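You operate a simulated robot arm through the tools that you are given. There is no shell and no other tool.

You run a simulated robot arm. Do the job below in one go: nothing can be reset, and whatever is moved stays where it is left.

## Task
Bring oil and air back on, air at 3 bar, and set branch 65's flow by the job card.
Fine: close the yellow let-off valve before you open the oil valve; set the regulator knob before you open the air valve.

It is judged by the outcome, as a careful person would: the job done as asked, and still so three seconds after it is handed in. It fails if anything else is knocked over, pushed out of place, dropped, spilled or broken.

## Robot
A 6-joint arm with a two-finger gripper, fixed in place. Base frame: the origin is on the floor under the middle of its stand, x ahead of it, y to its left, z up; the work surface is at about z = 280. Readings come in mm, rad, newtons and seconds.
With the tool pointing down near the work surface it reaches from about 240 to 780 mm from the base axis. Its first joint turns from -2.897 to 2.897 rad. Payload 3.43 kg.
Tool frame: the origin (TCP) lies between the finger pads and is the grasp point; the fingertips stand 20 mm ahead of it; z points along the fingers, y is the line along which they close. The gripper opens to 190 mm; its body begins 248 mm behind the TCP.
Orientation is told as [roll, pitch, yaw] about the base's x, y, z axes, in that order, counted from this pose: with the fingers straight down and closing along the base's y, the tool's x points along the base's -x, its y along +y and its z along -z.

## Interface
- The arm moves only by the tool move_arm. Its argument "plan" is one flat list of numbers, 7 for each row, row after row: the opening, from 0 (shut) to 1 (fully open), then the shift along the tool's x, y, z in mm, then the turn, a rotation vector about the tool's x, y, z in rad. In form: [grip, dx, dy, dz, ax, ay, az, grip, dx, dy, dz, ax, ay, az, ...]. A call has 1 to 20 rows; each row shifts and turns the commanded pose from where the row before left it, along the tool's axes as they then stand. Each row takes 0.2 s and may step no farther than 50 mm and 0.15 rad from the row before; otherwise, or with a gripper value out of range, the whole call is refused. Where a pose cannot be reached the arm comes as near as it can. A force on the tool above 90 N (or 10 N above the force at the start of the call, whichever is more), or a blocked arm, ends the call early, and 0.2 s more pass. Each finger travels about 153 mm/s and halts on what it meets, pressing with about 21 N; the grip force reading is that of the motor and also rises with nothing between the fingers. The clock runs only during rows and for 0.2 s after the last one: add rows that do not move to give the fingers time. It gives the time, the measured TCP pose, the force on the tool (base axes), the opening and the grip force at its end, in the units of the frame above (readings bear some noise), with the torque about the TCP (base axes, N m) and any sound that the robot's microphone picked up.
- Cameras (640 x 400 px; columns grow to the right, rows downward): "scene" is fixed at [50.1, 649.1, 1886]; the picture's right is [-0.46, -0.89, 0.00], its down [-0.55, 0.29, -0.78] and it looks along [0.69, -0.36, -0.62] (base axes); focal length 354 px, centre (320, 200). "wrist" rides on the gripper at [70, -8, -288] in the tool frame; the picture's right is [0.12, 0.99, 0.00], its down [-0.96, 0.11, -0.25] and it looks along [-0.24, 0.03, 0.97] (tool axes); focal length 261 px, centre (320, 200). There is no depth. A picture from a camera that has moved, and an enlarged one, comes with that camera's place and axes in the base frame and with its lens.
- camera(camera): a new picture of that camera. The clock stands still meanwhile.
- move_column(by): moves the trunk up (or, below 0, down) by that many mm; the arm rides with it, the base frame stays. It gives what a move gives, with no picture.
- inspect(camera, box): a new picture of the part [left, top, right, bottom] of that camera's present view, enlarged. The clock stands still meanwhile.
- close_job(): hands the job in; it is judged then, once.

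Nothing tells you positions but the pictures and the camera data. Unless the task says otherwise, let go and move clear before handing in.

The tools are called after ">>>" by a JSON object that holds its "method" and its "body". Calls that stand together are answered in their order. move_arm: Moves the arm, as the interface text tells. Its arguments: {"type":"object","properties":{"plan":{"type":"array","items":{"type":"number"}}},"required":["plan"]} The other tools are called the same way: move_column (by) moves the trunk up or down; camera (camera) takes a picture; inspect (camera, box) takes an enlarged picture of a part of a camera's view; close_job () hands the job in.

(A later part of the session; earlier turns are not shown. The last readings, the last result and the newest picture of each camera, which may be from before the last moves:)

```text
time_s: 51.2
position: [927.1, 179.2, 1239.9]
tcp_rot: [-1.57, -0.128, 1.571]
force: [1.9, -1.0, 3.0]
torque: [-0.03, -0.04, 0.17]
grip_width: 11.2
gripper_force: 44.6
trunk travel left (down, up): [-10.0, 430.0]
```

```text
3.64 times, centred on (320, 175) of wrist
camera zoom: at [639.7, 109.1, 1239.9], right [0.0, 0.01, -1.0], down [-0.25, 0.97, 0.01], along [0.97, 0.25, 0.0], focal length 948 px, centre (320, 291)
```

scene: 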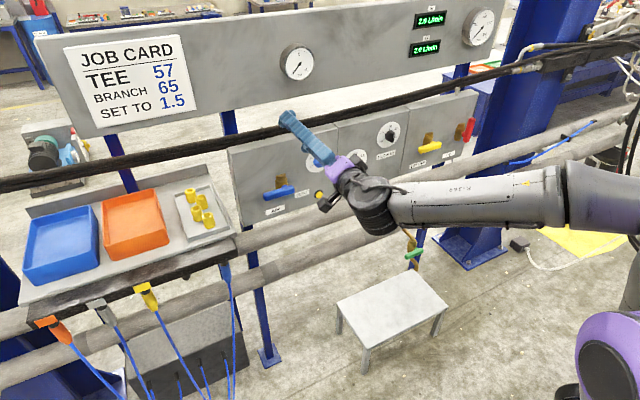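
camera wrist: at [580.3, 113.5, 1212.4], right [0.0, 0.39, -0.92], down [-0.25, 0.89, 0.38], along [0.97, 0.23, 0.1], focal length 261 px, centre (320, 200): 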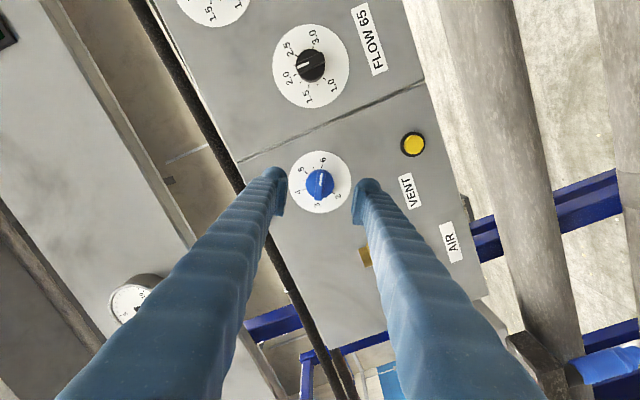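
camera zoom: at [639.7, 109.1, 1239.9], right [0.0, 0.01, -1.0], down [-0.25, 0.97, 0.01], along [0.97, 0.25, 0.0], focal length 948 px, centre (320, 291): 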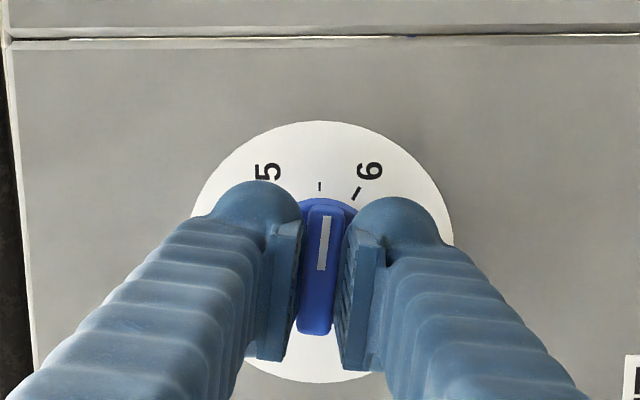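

The knob turns with the tool. I'll continue in batches.

>>> {"method": "move_arm", "body": {"plan": [0.0, 0, 0, 0, 0, 0, -0.14, 0.0, 0, 0, 0, 0, 0, -0.14, 0.0, 0, 0, 0, 0, 0, -0.14, 0.0, 0, 0, 0, 0, 0, -0.14, 0.0, 0, 0, 0, 0, 0, -0.14]}}

>>> {"method": "inspect", "body": {"camera": "wrist", "box": [260, 120, 380, 230]}}

```text
time_s: 52.4
position: [926.8, 180.0, 1240.4]
tcp_rot: [-1.571, 0.572, 1.571]
force: [-4.8, 1.8, -0.1]
torque: [-0.02, 0.21, 0.29]
grip_width: 11.0
gripper_force: 44.3
trunk travel left (down, up): [-10.0, 430.0]
```

```text
3.64 times, centred on (320, 175) of wrist
camera zoom: at [639.7, 125.3, 1285.4], right [0.0, -0.64, -0.77], down [-0.25, 0.75, -0.62], along [0.97, 0.19, -0.16], focal length 948 px, centre (320, 291)
```

zoom: 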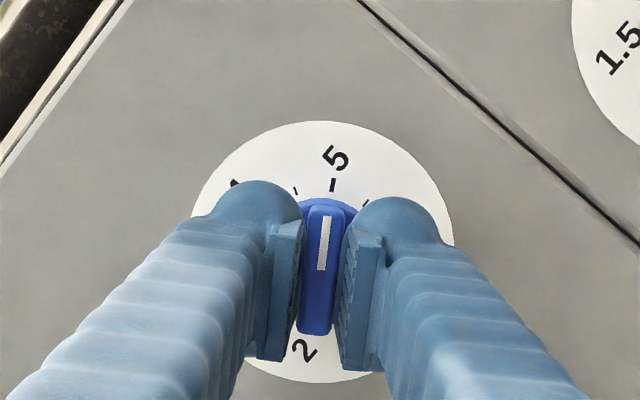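

Now just past 5. Continuing toward 3.

>>> {"method": "move_arm", "body": {"plan": [0.0, 0, 0, 0, 0, 0, -0.14, 0.0, 0, 0, 0, 0, 0, -0.14, 0.0, 0, 0, 0, 0, 0, -0.14, 0.0, 0, 0, 0, 0, 0, -0.14, 0.0, 0, 0, 0, 0, 0, -0.14, 0.0, 0, 0, 0, 0, 0, -0.14]}}

>>> {"method": "inspect", "body": {"camera": "wrist", "box": [260, 120, 380, 230]}}

```text
time_s: 53.8
position: [927.3, 180.5, 1239.5]
tcp_rot: [-1.572, 1.412, 1.568]
force: [1.0, 2.3, -0.9]
torque: [0.0, 0.22, 0.08]
grip_width: 11.0
gripper_force: 44.4
trunk travel left (down, up): [-10.0, 430.0]
```

```text
3.64 times, centred on (320, 175) of wrist
camera zoom: at [639.6, 176.9, 1310.8], right [0.0, -1.0, -0.04], down [-0.25, 0.04, -0.97], along [0.97, 0.01, -0.25], focal length 948 px, centre (320, 291)
```

zoom: 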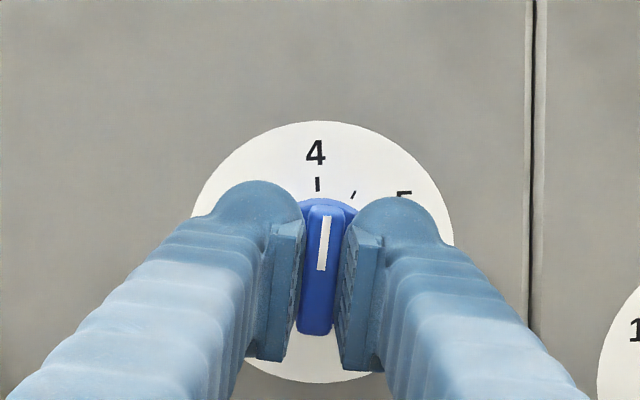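

Almost at 4. Continuing.

>>> {"method": "move_arm", "body": {"plan": [0.0, 0, 0, 0, 0, 0, -0.14, 0.0, 0, 0, 0, 0, 0, -0.14, 0.0, 0, 0, 0, 0, 0, -0.14, 0.0, 0, 0, 0, 0, 0, -0.14, 0.0, 0, 0, 0, 0, 0, -0.14]}}

>>> {"method": "inspect", "body": {"camera": "wrist", "box": [260, 120, 380, 230]}}

```text
time_s: 55.0
position: [925.9, 179.8, 1240.0]
tcp_rot: [1.571, 1.03, -1.572]
force: [-4.4, 2.2, -3.3]
torque: [-0.03, 0.24, -0.1]
grip_width: 11.0
gripper_force: 44.2
trunk travel left (down, up): [-10.0, 430.0]
```

```text
3.64 times, centred on (320, 175) of wrist
camera zoom: at [639.6, 223.0, 1296.1], right [0.0, -0.79, 0.61], down [-0.25, -0.59, -0.76], along [0.97, -0.15, -0.2], focal length 948 px, centre (320, 291)
```

zoom: 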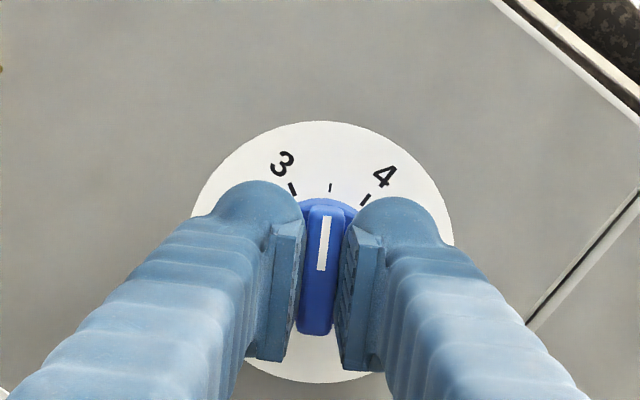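

Now at 3.5. I'll finish the remaining 29°.

>>> {"method": "move_arm", "body": {"plan": [0.0, 0, 0, 0, 0, 0, -0.13, 0.0, 0, 0, 0, 0, 0, -0.13, 0.0, 0, 0, 0, 0, 0, -0.13, 0.0, 0, 0, 0, 0, 0, -0.116, 0.0, 0, 0, 0, 0, 0, 0]}}

>>> {"method": "inspect", "body": {"camera": "wrist", "box": [260, 120, 380, 230]}}

>>> {"method": "inspect", "body": {"camera": "scene", "box": [285, 120, 385, 200]}}

```text
time_s: 56.2
position: [927.0, 178.2, 1239.8]
tcp_rot: [1.571, 0.524, -1.572]
force: [1.2, 0.9, -2.3]
torque: [-0.02, 0.01, 0.04]
grip_width: 10.9
gripper_force: 44.2
trunk travel left (down, up): [-10.0, 430.0]
```

```text
3.64 times, centred on (320, 175) of wrist
camera zoom: at [639.6, 244.6, 1268.2], right [0.0, -0.39, 0.92], down [-0.25, -0.89, -0.38], along [0.97, -0.23, -0.1], focal length 948 px, centre (320, 291)
```

zoom: 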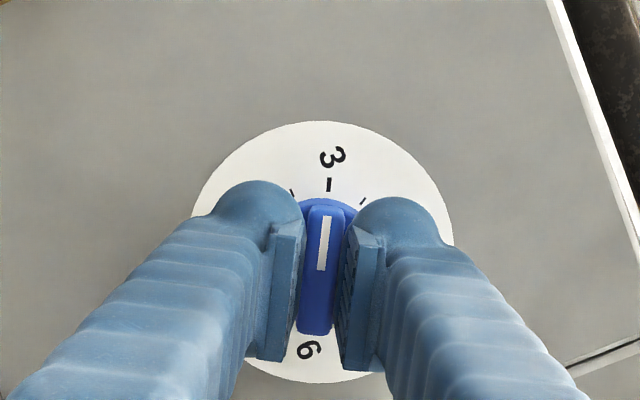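

```text
5.00 times, centred on (335, 160) of scene
camera zoom: at [50.1, 649.1, 1886.0], right [-0.46, -0.89, 0.0], down [-0.55, 0.29, -0.78], along [0.69, -0.36, -0.62], focal length 1771 px, centre (245, 400)
```

zoom: 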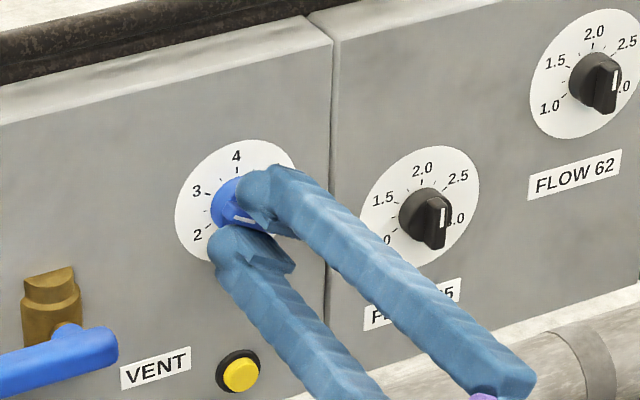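

The pointer is exactly on 3. I'll release and back away.

>>> {"method": "move_arm", "body": {"plan": [0.1, 0, 0, 0, 0, 0, 0, 0.25, 0, 0, 0, 0, 0, 0, 0.35, 0, 0, 0, 0, 0, 0, 0.35, 0, 0, -20, 0, 0, 0, 0.35, 0, 0, -35, 0, 0, 0, 0.35, 0, 0, 0, 0, 0, 0]}}

>>> {"method": "inspect", "body": {"camera": "wrist", "box": [260, 120, 380, 230]}}

```text
time_s: 57.6
position: [871.9, 178.1, 1240.3]
tcp_rot: [1.571, 0.524, -1.571]
force: [-0.3, 0.0, -0.3]
torque: [0.0, 0.01, 0.0]
grip_width: 66.2
gripper_force: 0.0
trunk travel left (down, up): [-10.0, 430.0]
```

```text
3.64 times, centred on (320, 175) of wrist
camera zoom: at [584.4, 243.0, 1269.5], right [0.0, -0.4, 0.92], down [-0.25, -0.89, -0.38], along [0.97, -0.23, -0.1], focal length 948 px, centre (320, 291)
```

zoom: 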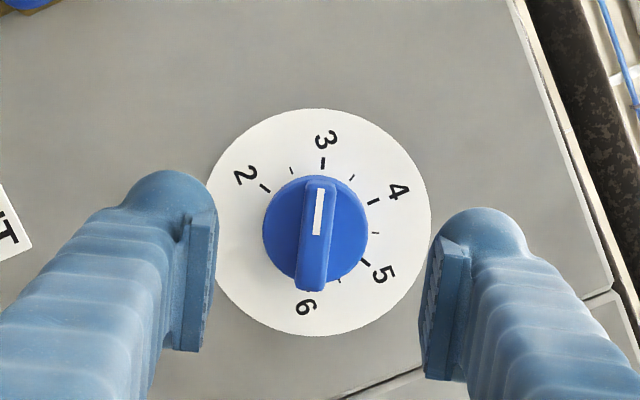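

The regulator is on 3. Next I'll roll to -180° (closing line horizontal again), close the fingers and get ready for the air lever.

>>> {"method": "move_arm", "body": {"plan": [0.2, 0, 0, 0, 0, 0, 0.1496, 0.0, 0, 0, 0, 0, 0, 0.1496, 0.0, 0, 0, 0, 0, 0, 0.1496, 0.0, 0, 0, 0, 0, 0, 0.1496, 0.0, 0, 0, 0, 0, 0, 0.1496, 0.0, 0, 0, 0, 0, 0, 0.1496, 0.0, 0, 0, 0, 0, 0, 0.1496]}}

>>> {"method": "camera", "body": {"camera": "wrist"}}

```text
time_s: 59.2
position: [872.9, 179.4, 1240.8]
tcp_rot: [-1.566, 1.564, 1.576]
force: [0.4, 0.4, -0.9]
torque: [0.02, -0.02, -0.03]
grip_width: 0.0
gripper_force: 20.7
trunk travel left (down, up): [-10.0, 430.0]
```

```text
taken
camera wrist: at [584.9, 187.5, 1311.5], right [0.0, -0.99, 0.11], down [-0.25, -0.11, -0.96], along [0.97, -0.03, -0.25], focal length 261 px, centre (320, 200)
```

wrist: 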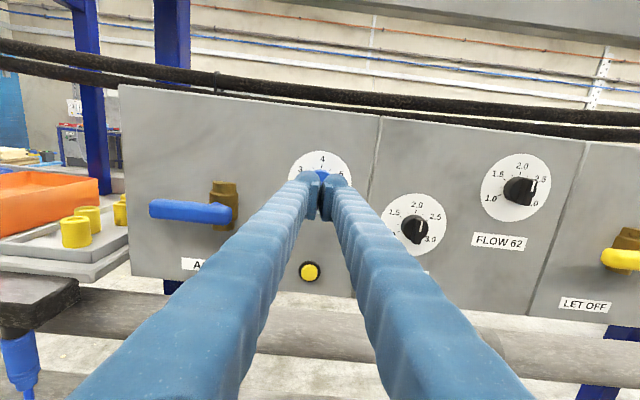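

The upright view confirms the air lever spans y≈290–398 at z≈1191, with its pivot near y=316. I'll move over to it at hover distance, then drop below its free end.

>>> {"method": "move_arm", "body": {"plan": [0.0, 0, -46, -5, 0, 0, 0, 0.0, 0, -46, -5, 0, 0, 0, 0.0, 0, -46, -5, 0, 0, 0, 0.0, 0, -46, -3, 0, 0, 0, 0.0, -34, 0, 0, 0, 0, 0, 0.0, -34, 0, 0, 0, 0, 0, 0.0, -34, 0, 0, 0, 0, 0]}}

>>> {"method": "camera", "body": {"camera": "wrist"}}

>>> {"method": "inspect", "body": {"camera": "scene", "box": [200, 120, 400, 280]}}

```text
time_s: 60.8
position: [852.2, 362.8, 1139.5]
tcp_rot: [-1.715, 1.567, 1.428]
force: [0.3, -0.6, -0.1]
torque: [-0.03, 0.02, 0.11]
grip_width: 0.0
gripper_force: 21.2
trunk travel left (down, up): [-10.0, 430.0]
```

```text
taken
camera wrist: at [565.4, 371.5, 1209.7], right [0.0, -0.99, 0.12], down [-0.25, -0.11, -0.96], along [0.97, -0.03, -0.25], focal length 261 px, centre (320, 200)
```

wrist: 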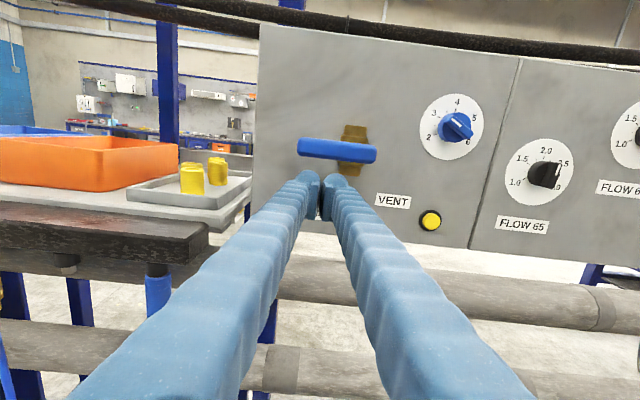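

```text
2.50 times, centred on (300, 200) of scene
camera zoom: at [50.1, 649.1, 1886.0], right [-0.46, -0.89, 0.0], down [-0.55, 0.29, -0.78], along [0.69, -0.36, -0.62], focal length 885 px, centre (370, 200)
```

zoom: 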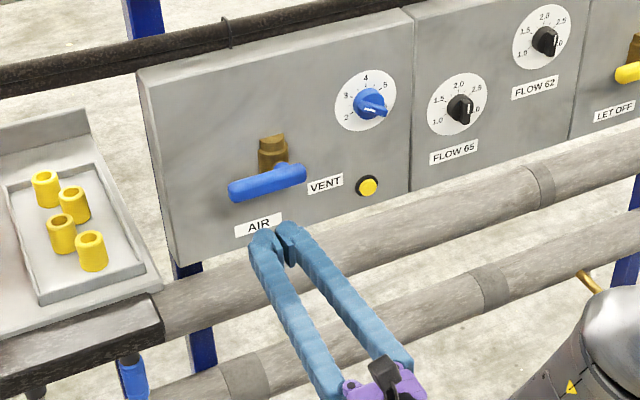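

The fingers are below the lever's free end. Moving in to lever depth.

>>> {"method": "move_arm", "body": {"plan": [0.0, 0, 0, 28, 0, 0, 0, 0.0, 0, 0, 27, 0, 0, 0, 0.0, 0, 0, 0, 0, 0, 0]}}

>>> {"method": "inspect", "body": {"camera": "wrist", "box": [240, 80, 440, 220]}}

>>> {"method": "inspect", "body": {"camera": "scene", "box": [220, 140, 340, 240]}}

```text
time_s: 61.6
position: [907.2, 362.7, 1138.6]
tcp_rot: [-1.575, 1.568, 1.567]
force: [-0.4, 0.4, 0.0]
torque: [-0.05, 0.0, 0.0]
grip_width: 0.1
gripper_force: 21.0
trunk travel left (down, up): [-10.0, 430.0]
```

```text
2.86 times, centred on (340, 150) of wrist
camera zoom: at [621.2, 371.7, 1209.7], right [0.0, -0.99, 0.12], down [-0.25, -0.11, -0.96], along [0.97, -0.03, -0.25], focal length 745 px, centre (263, 343)
```

zoom: 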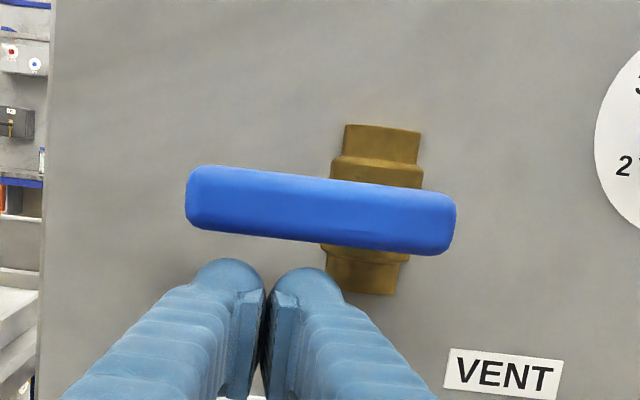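

```text
4.00 times, centred on (280, 190) of scene
camera zoom: at [50.1, 649.1, 1886.0], right [-0.46, -0.89, 0.0], down [-0.55, 0.29, -0.78], along [0.69, -0.36, -0.62], focal length 1417 px, centre (480, 240)
```

zoom: 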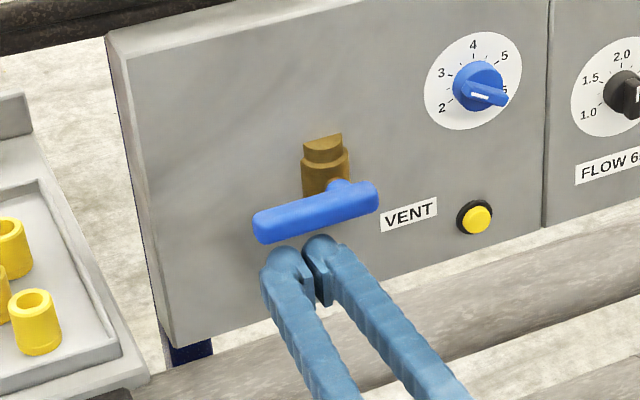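

Everything looks clear. I'll push the air lever up along the same arc that worked for the oil lever.

>>> {"method": "move_arm", "body": {"plan": [0.0, 8, -1, 0, 0, 0, 0, 0.0, 8, -1, 0, 0, 0, 0, 0.0, 3.6, -5.8, 0, 0, 0, 0, 0.0, 3.6, -5.7, 0, 0, 0, 0, 0.0, 6.4, -4.9, 0, 0, 0, 0, 0.0, 6.5, -4.8, 0, 0, 0, 0]}}

>>> {"method": "inspect", "body": {"camera": "wrist", "box": [240, 80, 440, 220]}}

```text
time_s: 63.0
position: [907.8, 387.1, 1174.8]
tcp_rot: [-1.748, 1.569, 1.391]
force: [0.3, 0.0, -0.6]
torque: [-0.01, 0.01, 0.01]
grip_width: 0.0
gripper_force: 21.0
trunk travel left (down, up): [-10.0, 430.0]
```

```text
2.86 times, centred on (340, 150) of wrist
camera zoom: at [620.8, 395.9, 1245.5], right [0.0, -0.99, 0.12], down [-0.25, -0.11, -0.96], along [0.97, -0.03, -0.25], focal length 745 px, centre (263, 343)
```

zoom: 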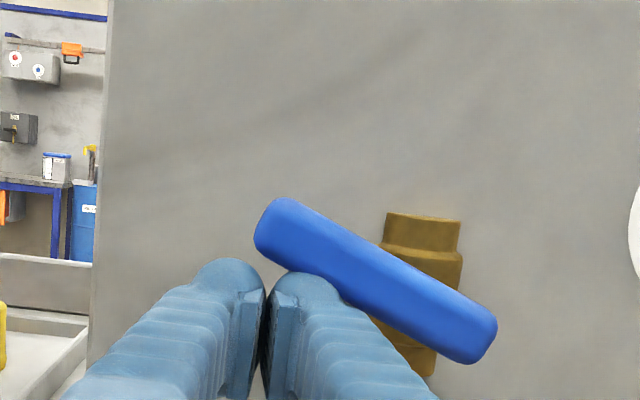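

The air lever is rising freely. Continuing the arc.

>>> {"method": "move_arm", "body": {"plan": [0.0, 9, -2.6, 0, 0, 0, 0, 0.0, 8.9, -2.6, 0, 0, 0, 0, 0.0, 9.5, 1.5, 0, 0, 0, 0, 0.0, 9.6, 1.5, 0, 0, 0, 0, 0.0, 8.2, 5.3, 0, 0, 0, 0, 0.0, 8.2, 5.4, 0, 0, 0, 0, 0.0, 4, 6, 0, 0, 0, 0, 0.0, 4, 6, 0, 0, 0, 0]}}

>>> {"method": "inspect", "body": {"camera": "wrist", "box": [240, 80, 440, 220]}}

```text
time_s: 64.8
position: [907.7, 366.2, 1236.5]
tcp_rot: [-1.719, 1.569, 1.422]
force: [0.9, 0.3, -0.4]
torque: [0.01, 0.01, -0.04]
grip_width: 0.1
gripper_force: 21.3
trunk travel left (down, up): [-10.0, 430.0]
```

```text
2.86 times, centred on (340, 150) of wrist
camera zoom: at [621.4, 375.2, 1307.6], right [0.0, -0.99, 0.12], down [-0.25, -0.11, -0.96], along [0.97, -0.03, -0.25], focal length 745 px, centre (263, 343)
```

zoom: 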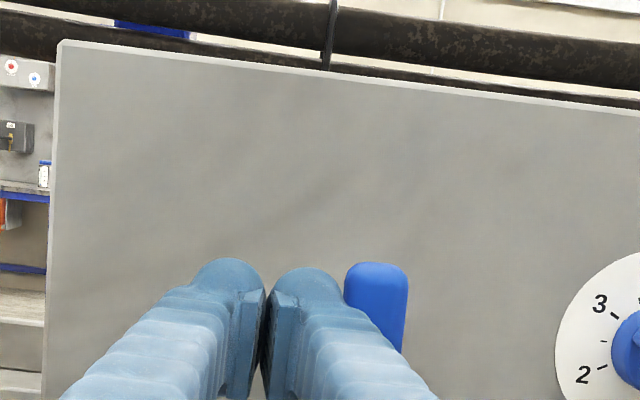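

Nearly vertical. I'll ease it onto its stop.

>>> {"method": "move_arm", "body": {"plan": [0.0, 1, 4, 0, 0, 0, 0, 0.0, 1, 4, 0, 0, 0, 0, 0.0, 0, 3, 0, 0, 0, 0]}}

>>> {"method": "inspect", "body": {"camera": "wrist", "box": [240, 80, 440, 220]}}

>>> {"method": "inspect", "body": {"camera": "scene", "box": [220, 120, 340, 220]}}

>>> {"method": "inspect", "body": {"camera": "scene", "box": [260, 0, 510, 90]}}

```text
time_s: 65.6
position: [908.1, 360.7, 1236.2]
tcp_rot: [1.112, 1.569, -2.019]
force: [5.5, 37.6, -1.8]
torque: [0.56, -0.01, 0.47]
grip_width: 0.3
gripper_force: 21.7
trunk travel left (down, up): [-10.0, 430.0]
```

```text
2.86 times, centred on (340, 150) of wrist
camera zoom: at [621.1, 368.8, 1308.8], right [0.01, -0.99, 0.12], down [-0.25, -0.12, -0.96], along [0.97, -0.02, -0.25], focal length 745 px, centre (263, 343)
```

zoom: 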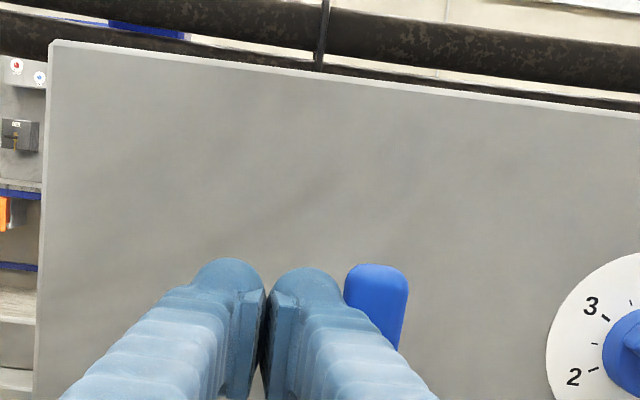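

```text
4.00 times, centred on (280, 170) of scene
camera zoom: at [50.1, 649.1, 1886.0], right [-0.46, -0.89, 0.0], down [-0.55, 0.29, -0.78], along [0.69, -0.36, -0.62], focal length 1417 px, centre (480, 320)
```

zoom: 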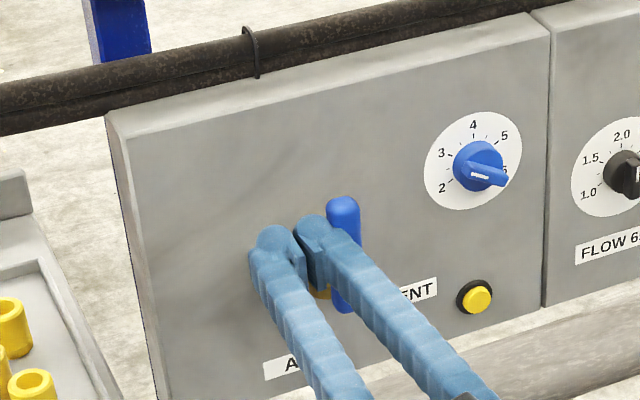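

```text
2.56 times, centred on (385, 45) of scene
camera zoom: at [50.1, 649.1, 1886.0], right [-0.46, -0.89, 0.0], down [-0.55, 0.29, -0.78], along [0.69, -0.36, -0.62], focal length 907 px, centre (154, 597)
```

zoom: 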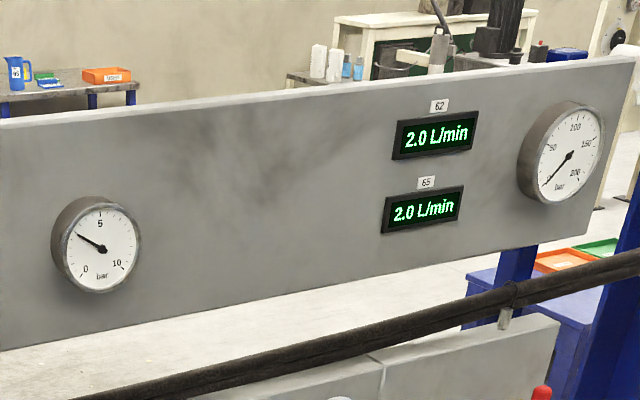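

The air gauge has come up to about 3 bar, but the oil gauge still shows 0. I'll back away from the air lever and examine both gauges and the oil-side levers.

>>> {"method": "move_arm", "body": {"plan": [0.0, 0, -12, 0, 0, 0, 0, 0.0, 0, -12, 0, 0, 0, 0, 0.0, 0, 0, -30, 0, 0, 0, 0.0, 0, 0, -25, 0, 0, 0, 0.0, 0, 0, 0, 0, 0, 0]}}

>>> {"method": "inspect", "body": {"camera": "scene", "box": [270, 35, 330, 90]}}

>>> {"method": "inspect", "body": {"camera": "scene", "box": [400, 90, 500, 180]}}

>>> {"method": "inspect", "body": {"camera": "scene", "box": [500, 90, 640, 200]}}

>>> {"method": "inspect", "body": {"camera": "scene", "box": [450, 0, 510, 50]}}

>>> {"method": "camera", "body": {"camera": "scene"}}

```text
time_s: 66.8
position: [852.5, 379.0, 1237.5]
tcp_rot: [-1.513, 1.569, 1.627]
force: [-0.6, -0.3, -0.5]
torque: [-0.03, 0.03, 0.01]
grip_width: 0.0
gripper_force: 20.8
trunk travel left (down, up): [-10.0, 430.0]
```

```text
7.27 times, centred on (300, 62) of scene
camera zoom: at [50.1, 649.1, 1886.0], right [-0.46, -0.89, 0.0], down [-0.55, 0.29, -0.78], along [0.69, -0.36, -0.62], focal length 2576 px, centre (466, 1200)
```

zoom: 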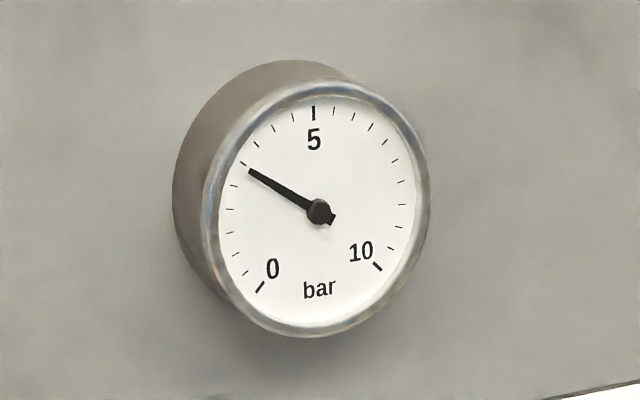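

```text
4.44 times, centred on (450, 135) of scene
camera zoom: at [50.1, 649.1, 1886.0], right [-0.46, -0.89, 0.0], down [-0.55, 0.29, -0.78], along [0.69, -0.36, -0.62], focal length 1574 px, centre (-258, 489)
```

zoom: 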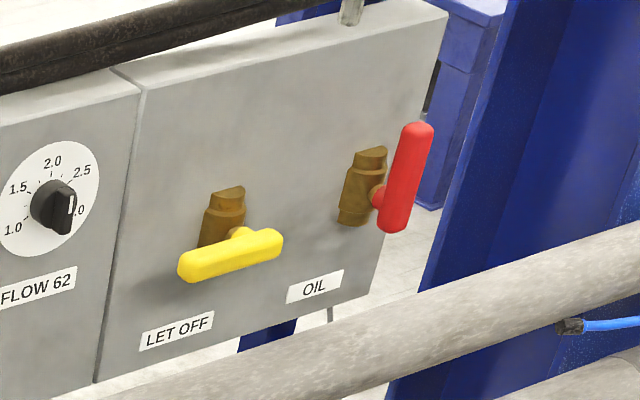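

```text
3.64 times, centred on (570, 145) of scene
camera zoom: at [50.1, 649.1, 1886.0], right [-0.46, -0.89, 0.0], down [-0.55, 0.29, -0.78], along [0.69, -0.36, -0.62], focal length 1288 px, centre (-589, 400)
```

zoom: 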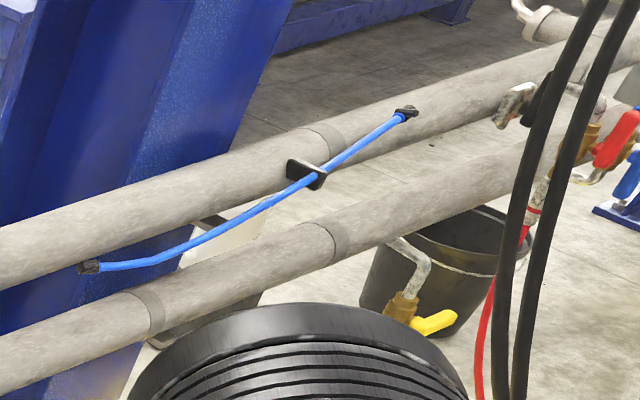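

```text
8.00 times, centred on (480, 25) of scene
camera zoom: at [50.1, 649.1, 1886.0], right [-0.46, -0.89, 0.0], down [-0.55, 0.29, -0.78], along [0.69, -0.36, -0.62], focal length 2833 px, centre (-960, 1600)
```

zoom: 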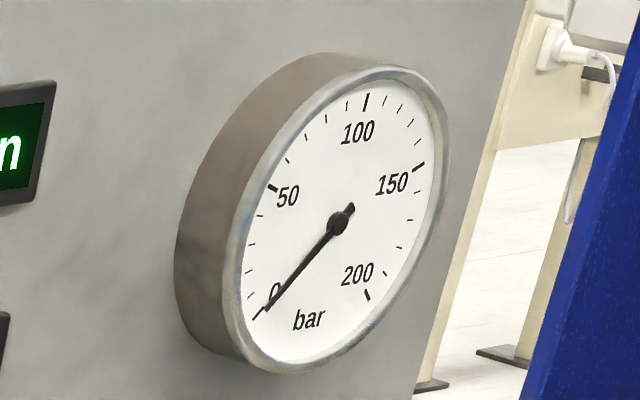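

```text
taken
```

scene: 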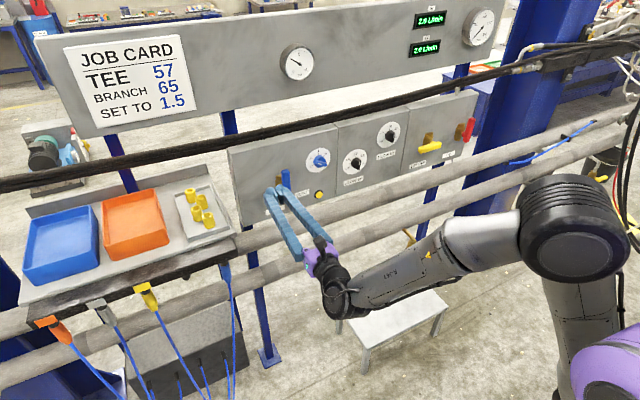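

Air reads exactly 3 bar with the lever open. The oil gauge is still at 0, so I'll look into that from close by once flow 65 is done. Now I'll move toward flow 65, staying clear of the levers.

>>> {"method": "move_arm", "body": {"plan": [0.0, -5, 43, 0, 0, 0, 0, 0.0, -5, 43, 0, 0, 0, 0, 0.0, -5, 43, 0, 0, 0, 0, 0.0, -8, 43, 8, 0, 0, 0, 0.0, -12, 43, 8, 0, 0, 0, 0.0, -12, 30, 2, -0.04, 0, 0]}}

>>> {"method": "camera", "body": {"camera": "wrist"}}

```text
time_s: 68.2
position: [875.4, 133.6, 1190.0]
tcp_rot: [-1.63, 1.568, 1.475]
force: [0.2, 0.3, 1.0]
torque: [0.03, 0.03, 0.02]
grip_width: 0.1
gripper_force: 20.7
trunk travel left (down, up): [-10.0, 430.0]
```

```text
taken
camera wrist: at [588.2, 153.6, 1260.3], right [-0.04, -0.99, 0.12], down [-0.25, -0.1, -0.96], along [0.97, -0.07, -0.25], focal length 261 px, centre (320, 200)
```

wrist: 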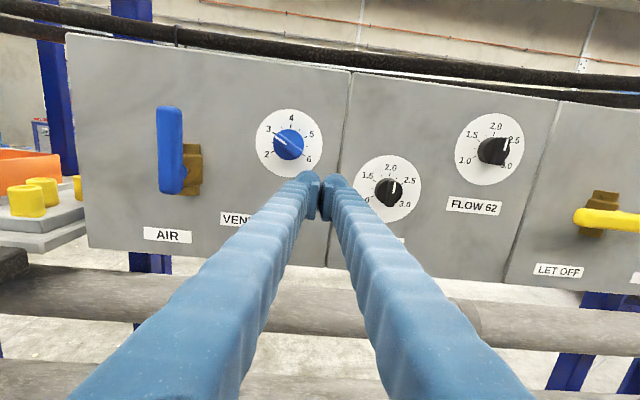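

I'll continue to flow 65 with a slight inward yaw so the wrist stays in range, opening the fingers.

>>> {"method": "move_arm", "body": {"plan": [0.0, 0, 31, 2, -0.027, 0, 0, 0.1, 0, 31, 1, -0.027, 0, 0, 0.35, 0, 32, 1, -0.026, 0, 0, 0.4, 0, 0, 0, 0, 0, 0]}}

>>> {"method": "camera", "body": {"camera": "wrist"}}

>>> {"method": "inspect", "body": {"camera": "wrist", "box": [260, 120, 380, 230]}}

```text
time_s: 69.2
position: [869.4, 40.5, 1190.3]
tcp_rot: [-1.425, 1.569, 1.597]
force: [-0.8, 0.4, -0.5]
torque: [0.01, 0.0, 0.04]
grip_width: 76.1
gripper_force: 0.1
trunk travel left (down, up): [-10.0, 430.0]
```

```text
taken
camera wrist: at [585.1, 83.5, 1261.1], right [-0.12, -0.99, 0.12], down [-0.26, -0.08, -0.96], along [0.96, -0.14, -0.25], focal length 261 px, centre (320, 200)
```

wrist: 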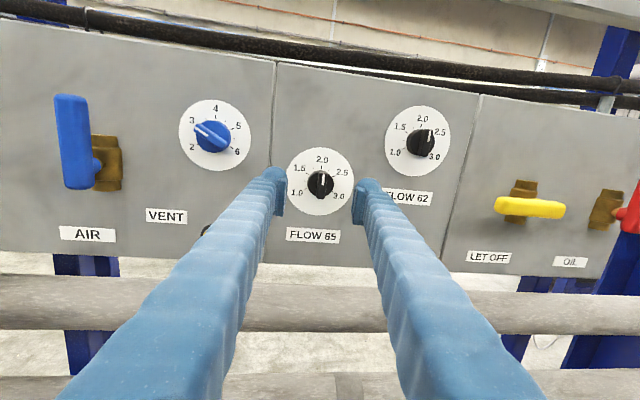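

```text
3.64 times, centred on (320, 175) of wrist
camera zoom: at [585.1, 83.5, 1261.1], right [-0.12, -0.99, 0.12], down [-0.26, -0.08, -0.96], along [0.96, -0.14, -0.25], focal length 948 px, centre (320, 291)
```

zoom: 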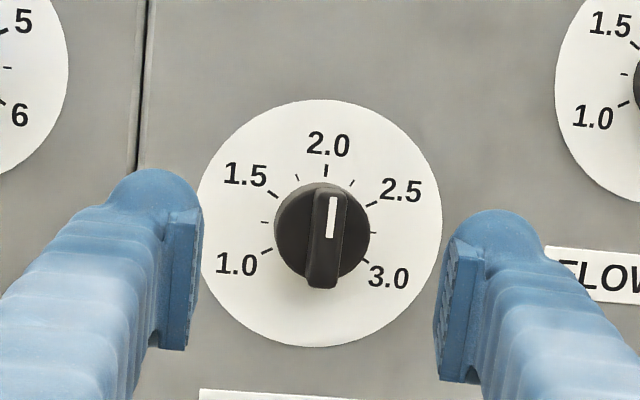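

Flow 65 is centred between the fingers with the pointer on 2.0. From here I can also see the oil-side levers, so I'll zoom in on them.

>>> {"method": "inspect", "body": {"camera": "wrist", "box": [460, 150, 640, 290]}}

>>> {"method": "inspect", "body": {"camera": "wrist", "box": [20, 70, 180, 250]}}

>>> {"method": "inspect", "body": {"camera": "scene", "box": [380, 80, 500, 180]}}

```text
2.86 times, centred on (550, 220) of wrist
camera zoom: at [585.1, 83.5, 1261.1], right [-0.12, -0.99, 0.12], down [-0.26, -0.08, -0.96], along [0.96, -0.14, -0.25], focal length 745 px, centre (-337, 143)
```

zoom: 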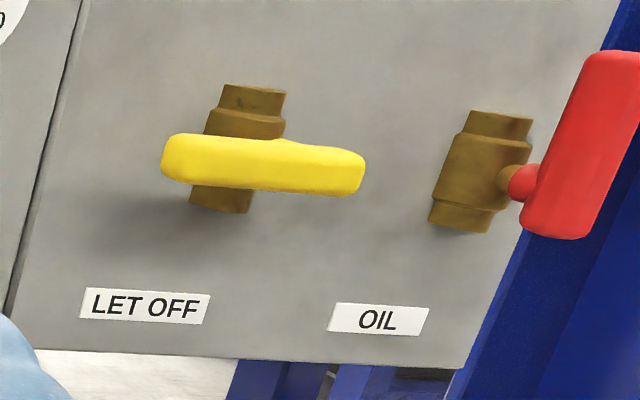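

```text
2.22 times, centred on (100, 160) of wrist
camera zoom: at [585.1, 83.5, 1261.1], right [-0.12, -0.99, 0.12], down [-0.26, -0.08, -0.96], along [0.96, -0.14, -0.25], focal length 579 px, centre (809, 289)
```

zoom: 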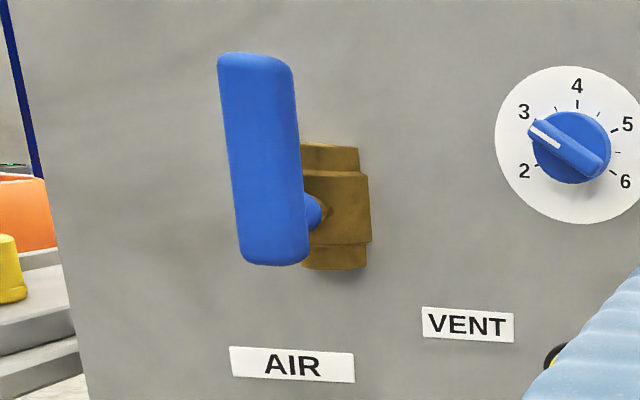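

```text
4.00 times, centred on (440, 130) of scene
camera zoom: at [50.1, 649.1, 1886.0], right [-0.46, -0.89, 0.0], down [-0.55, 0.29, -0.78], along [0.69, -0.36, -0.62], focal length 1417 px, centre (-160, 480)
```

zoom: 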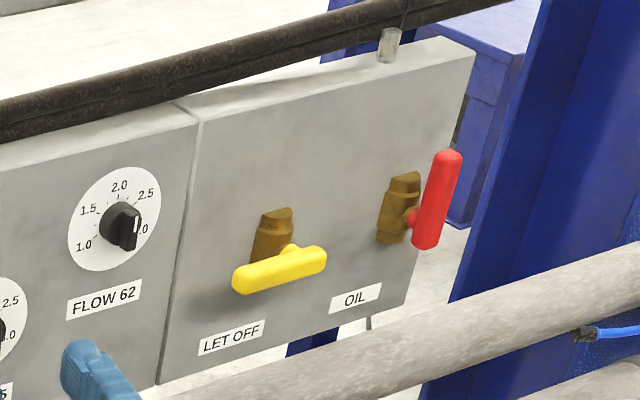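

All three levers measure square: red vertical, yellow horizontal, blue vertical. I'll look closely at the oil gauge again.

>>> {"method": "inspect", "body": {"camera": "scene", "box": [460, 5, 500, 45]}}

>>> {"method": "inspect", "body": {"camera": "scene", "box": [405, 5, 450, 60]}}

>>> {"method": "inspect", "body": {"camera": "scene", "box": [560, 60, 640, 200]}}

>>> {"method": "inspect", "body": {"camera": "scene", "box": [480, 30, 640, 110]}}

```text
10.00 times, centred on (480, 25) of scene
camera zoom: at [50.1, 649.1, 1886.0], right [-0.46, -0.89, 0.0], down [-0.55, 0.29, -0.78], along [0.69, -0.36, -0.62], focal length 3542 px, centre (-1280, 1950)
```

zoom: 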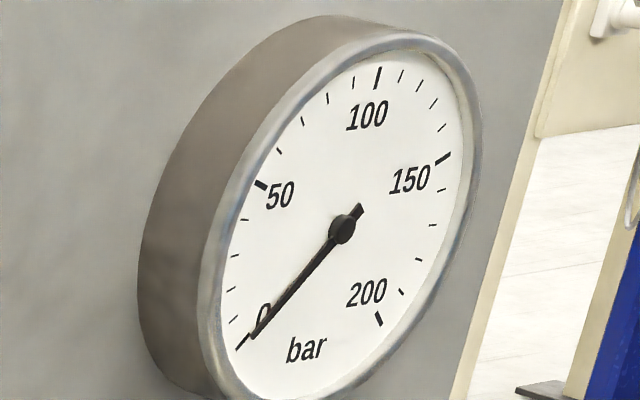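

```text
7.27 times, centred on (428, 32) of scene
camera zoom: at [50.1, 649.1, 1886.0], right [-0.46, -0.89, 0.0], down [-0.55, 0.29, -0.78], along [0.69, -0.36, -0.62], focal length 2576 px, centre (-462, 1418)
```

zoom: 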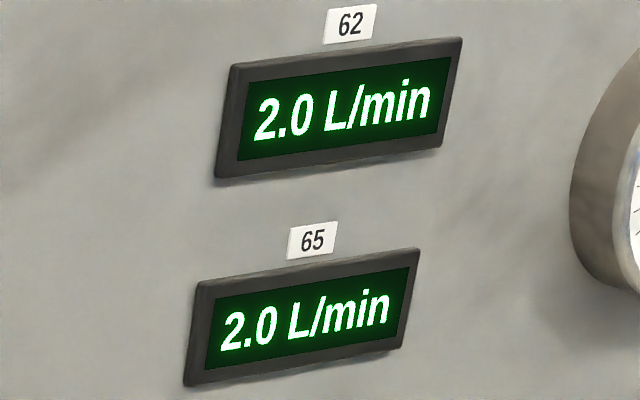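

```text
2.86 times, centred on (600, 130) of scene
camera zoom: at [50.1, 649.1, 1886.0], right [-0.46, -0.89, 0.0], down [-0.55, 0.29, -0.78], along [0.69, -0.36, -0.62], focal length 1012 px, centre (-480, 400)
```

zoom: 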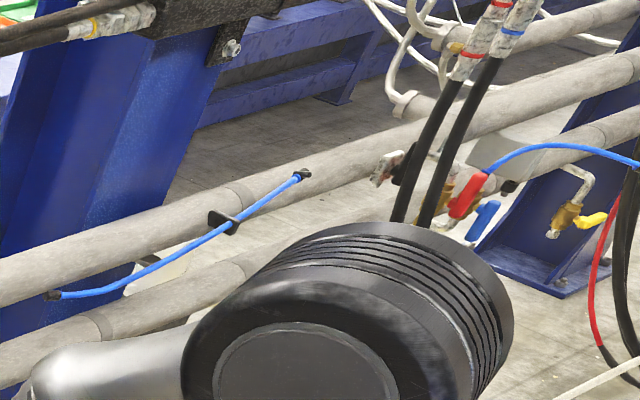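

```text
4.00 times, centred on (560, 70) of scene
camera zoom: at [50.1, 649.1, 1886.0], right [-0.46, -0.89, 0.0], down [-0.55, 0.29, -0.78], along [0.69, -0.36, -0.62], focal length 1417 px, centre (-640, 720)
```

zoom: 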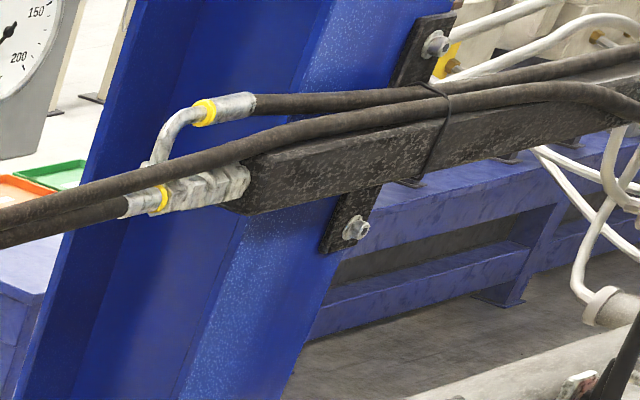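

The oil gauge stays at 0; I'll come back to that. Flow 65 first: I'll advance along the tool axis with the bar between the pads.

>>> {"method": "move_arm", "body": {"plan": [0.3, 1.2, 0, 20, 0, 0, 0, 0.3, 0, 0, 20, 0, 0, 0, 0.3, 0, 0, 18, 0, 0, 0, 0.3, 0, 0, 0, 0, 0, 0]}}

>>> {"method": "inspect", "body": {"camera": "wrist", "box": [260, 120, 380, 230]}}

```text
time_s: 70.2
position: [927.1, 31.0, 1189.2]
tcp_rot: [-1.241, 1.569, 1.782]
force: [0.4, 0.1, 0.5]
torque: [0.0, -0.01, 0.03]
grip_width: 56.8
gripper_force: 0.1
trunk travel left (down, up): [-10.0, 430.0]
```

```text
3.64 times, centred on (320, 175) of wrist
camera zoom: at [643.2, 74.6, 1260.4], right [-0.12, -0.99, 0.12], down [-0.26, -0.08, -0.96], along [0.96, -0.14, -0.25], focal length 948 px, centre (320, 291)
```

zoom: 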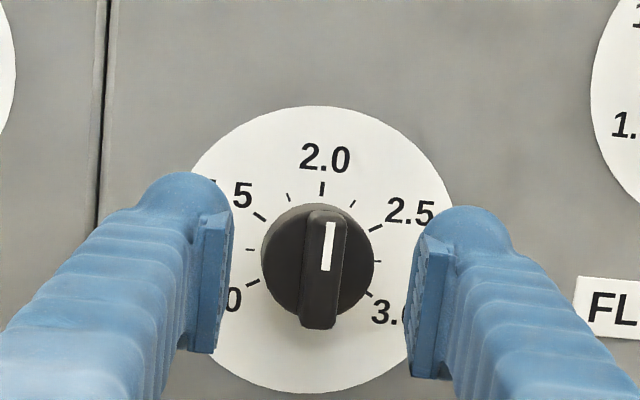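

The bar is centred between the pads. Closing.

>>> {"method": "move_arm", "body": {"plan": [0.15, 0, 0, 0, 0, 0, 0, 0.0, 0, 0, 0, 0, 0, 0, 0.0, 0, 0, 0, 0, 0, 0]}}

>>> {"method": "inspect", "body": {"camera": "wrist", "box": [260, 120, 380, 230]}}

```text
time_s: 71.0
position: [925.2, 30.3, 1190.4]
tcp_rot: [-1.153, 1.569, 1.868]
force: [-16.8, -5.0, -5.1]
torque: [0.0, 0.08, -0.13]
grip_width: 10.4
gripper_force: 44.1
trunk travel left (down, up): [-10.0, 430.0]
```

```text
3.64 times, centred on (320, 175) of wrist
camera zoom: at [641.6, 73.9, 1260.6], right [-0.12, -0.99, 0.12], down [-0.26, -0.08, -0.96], along [0.96, -0.15, -0.25], focal length 948 px, centre (320, 291)
```

zoom: 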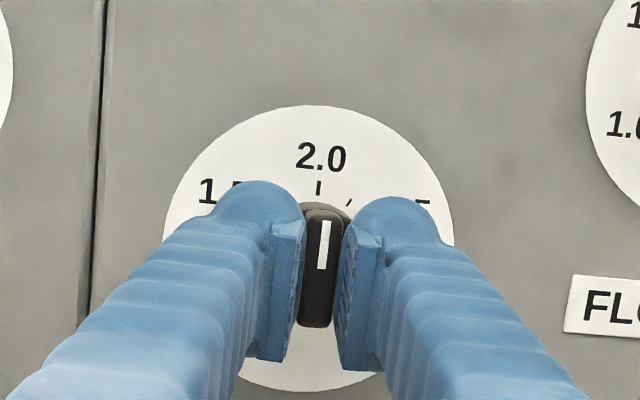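

The bar is gripped at 10.4 mm. I'll turn -60° (2.0 to 1.5) in batches and check the display.

>>> {"method": "move_arm", "body": {"plan": [0.0, 0, 0, 0, 0, 0, -0.13, 0.0, 0, 0, 0, 0, 0, -0.13, 0.0, 0, 0, 0, 0, 0, -0.13, 0.0, 0, 0, 0, 0, 0, -0.13]}}

>>> {"method": "inspect", "body": {"camera": "wrist", "box": [260, 120, 380, 230]}}

>>> {"method": "inspect", "body": {"camera": "scene", "box": [400, 0, 500, 60]}}

```text
time_s: 72.0
position: [925.7, 30.8, 1189.8]
tcp_rot: [1.57, 1.05, -1.691]
force: [-20.3, -12.7, -11.3]
torque: [0.02, -0.55, 0.17]
grip_width: 10.8
gripper_force: 44.2
trunk travel left (down, up): [-10.0, 430.0]
```

```text
3.64 times, centred on (320, 175) of wrist
camera zoom: at [645.7, 107.8, 1247.7], right [-0.1, -0.8, 0.6], down [-0.32, -0.54, -0.78], along [0.94, -0.26, -0.2], focal length 948 px, centre (320, 291)
```

zoom: 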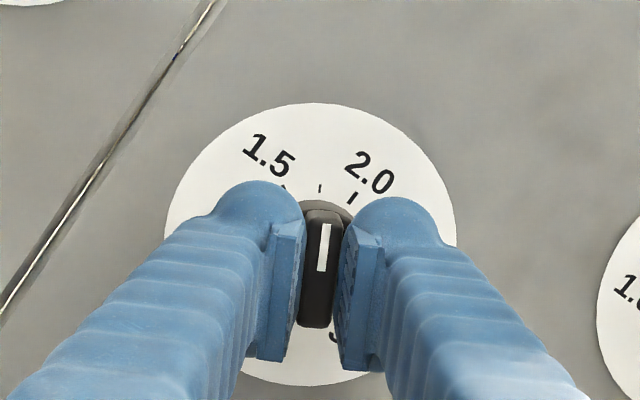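

```text
6.40 times, centred on (450, 30) of scene
camera zoom: at [50.1, 649.1, 1886.0], right [-0.46, -0.89, 0.0], down [-0.55, 0.29, -0.78], along [0.69, -0.36, -0.62], focal length 2267 px, centre (-512, 1288)
```

zoom: 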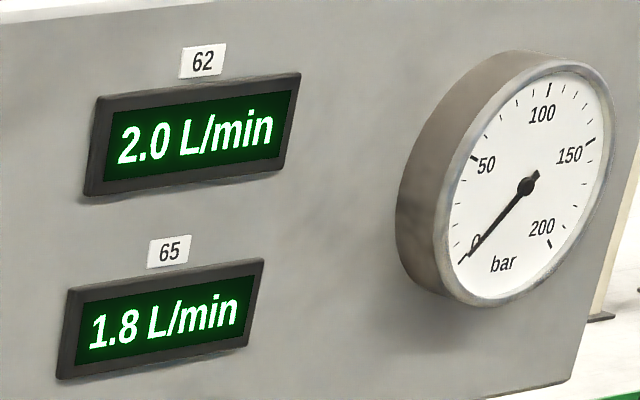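

The display for 65 reads 1.8 and falls as the knob turns. I'll continue the second half.

>>> {"method": "move_arm", "body": {"plan": [0.0, 0, 0, 0, 0, 0, -0.13, 0.0, 0, 0, 0, 0, 0, -0.13, 0.0, 0, 0, 0, 0, 0, -0.13, 0.0, 0, 0, 0, 0, 0, -0.13, 0.0, 0, 0, 0, 0, 0, -0.007]}}

>>> {"method": "inspect", "body": {"camera": "wrist", "box": [260, 120, 380, 230]}}

>>> {"method": "inspect", "body": {"camera": "scene", "box": [400, 0, 500, 60]}}

```text
time_s: 73.2
position: [925.8, 32.6, 1191.4]
tcp_rot: [1.568, 0.523, -1.694]
force: [-25.0, -12.8, -23.1]
torque: [0.01, 0.21, -0.04]
grip_width: 10.7
gripper_force: 44.1
trunk travel left (down, up): [-10.0, 430.0]
```

```text
3.64 times, centred on (320, 175) of wrist
camera zoom: at [648.8, 131.1, 1219.8], right [-0.04, -0.39, 0.92], down [-0.35, -0.85, -0.38], along [0.93, -0.34, -0.1], focal length 948 px, centre (320, 291)
```

zoom: 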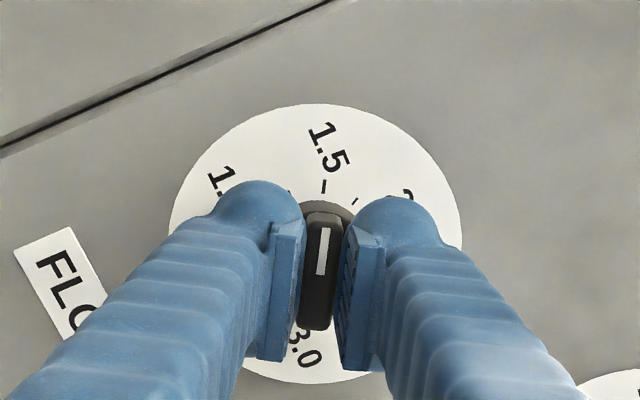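

```text
6.40 times, centred on (450, 30) of scene
camera zoom: at [50.1, 649.1, 1886.0], right [-0.46, -0.89, 0.0], down [-0.55, 0.29, -0.78], along [0.69, -0.36, -0.62], focal length 2267 px, centre (-512, 1288)
```

zoom: 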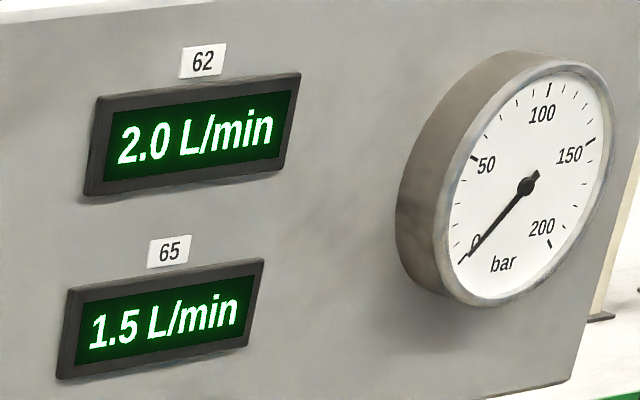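

Display 65 now reads 1.5. I'll open the fingers and back straight out.

>>> {"method": "move_arm", "body": {"plan": [0.1, 0, 0, 0, 0, 0, 0, 0.25, 0, 0, 0, 0, 0, 0, 0.35, 0, 0, 0, 0, 0, 0, 0.35, 0, 0, -20, 0, 0, 0, 0.35, 0, 0, -35, 0, 0, 0, 0.35, 0, 0, 0, 0, 0, 0]}}

>>> {"method": "inspect", "body": {"camera": "wrist", "box": [260, 120, 380, 230]}}

>>> {"method": "inspect", "body": {"camera": "scene", "box": [400, 0, 500, 60]}}

```text
time_s: 74.6
position: [872.3, 38.6, 1191.4]
tcp_rot: [1.57, 0.526, -1.69]
force: [-0.3, 0.3, 0.4]
torque: [0.02, 0.03, -0.02]
grip_width: 66.7
gripper_force: 0.0
trunk travel left (down, up): [-10.0, 430.0]
```

```text
3.64 times, centred on (320, 175) of wrist
camera zoom: at [593.5, 138.6, 1220.4], right [-0.05, -0.39, 0.92], down [-0.35, -0.85, -0.38], along [0.94, -0.34, -0.1], focal length 948 px, centre (320, 291)
```

zoom: 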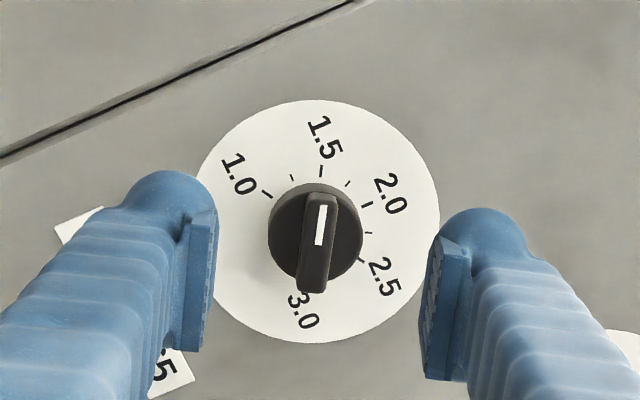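

```text
6.40 times, centred on (450, 30) of scene
camera zoom: at [50.1, 649.1, 1886.0], right [-0.46, -0.89, 0.0], down [-0.55, 0.29, -0.78], along [0.69, -0.36, -0.62], focal length 2267 px, centre (-512, 1288)
```

zoom: 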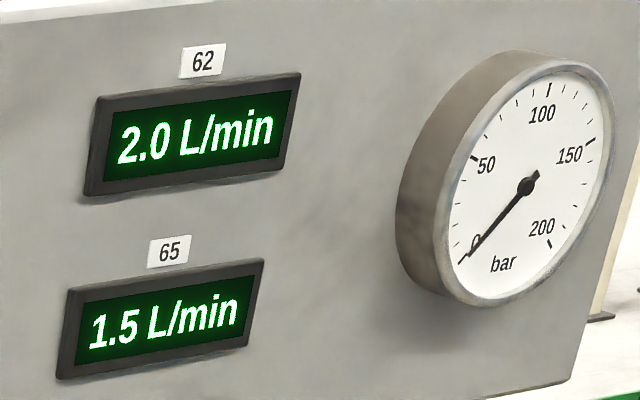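

Flow 65 is set and shows 1.5. Now the oil: the gauge still reads 0, so I'll check around the oil panel and the floor below it for anything else that matters.

>>> {"method": "inspect", "body": {"camera": "scene", "box": [380, 80, 500, 170]}}

>>> {"method": "inspect", "body": {"camera": "scene", "box": [380, 150, 500, 290]}}

>>> {"method": "camera", "body": {"camera": "scene"}}

>>> {"method": "camera", "body": {"camera": "wrist"}}

```text
4.44 times, centred on (440, 125) of scene
camera zoom: at [50.1, 649.1, 1886.0], right [-0.46, -0.89, 0.0], down [-0.55, 0.29, -0.78], along [0.69, -0.36, -0.62], focal length 1574 px, centre (-213, 533)
```

zoom: 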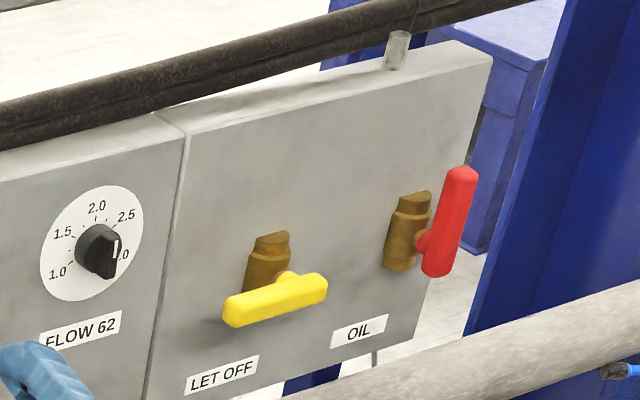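

```text
2.86 times, centred on (440, 220) of scene
camera zoom: at [50.1, 649.1, 1886.0], right [-0.46, -0.89, 0.0], down [-0.55, 0.29, -0.78], along [0.69, -0.36, -0.62], focal length 1012 px, centre (-23, 143)
```

zoom: 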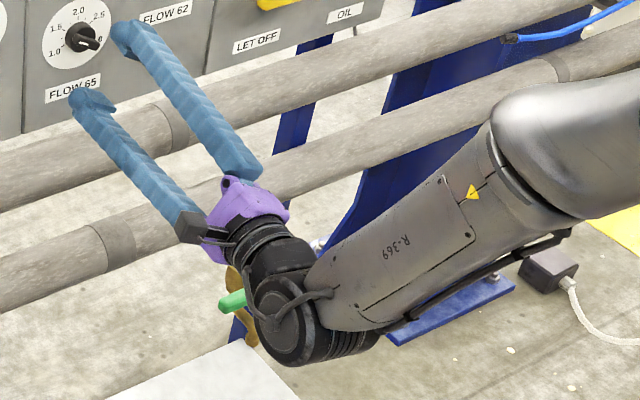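

```text
taken
```

scene: 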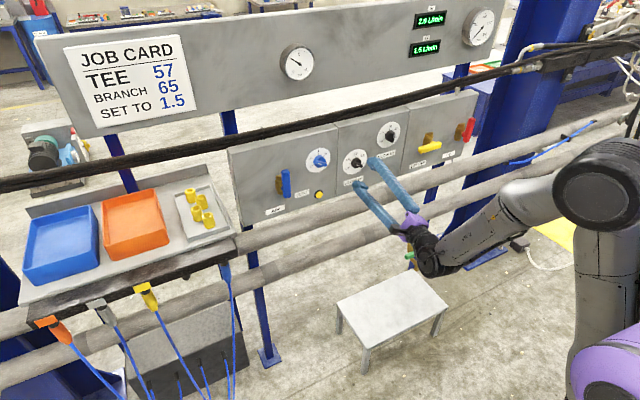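

```text
taken
camera wrist: at [593.5, 138.6, 1220.4], right [-0.05, -0.39, 0.92], down [-0.35, -0.85, -0.38], along [0.94, -0.34, -0.1], focal length 261 px, centre (320, 200)
```

wrist: 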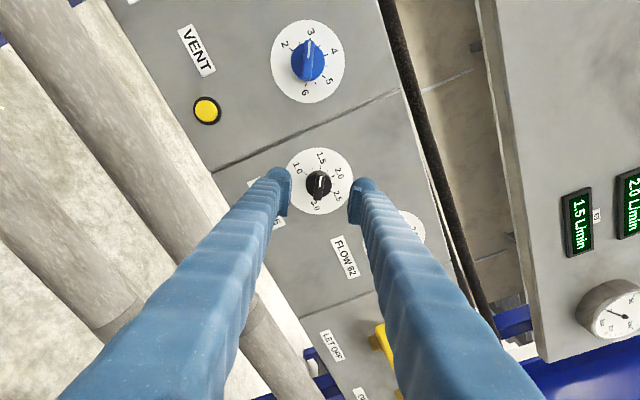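

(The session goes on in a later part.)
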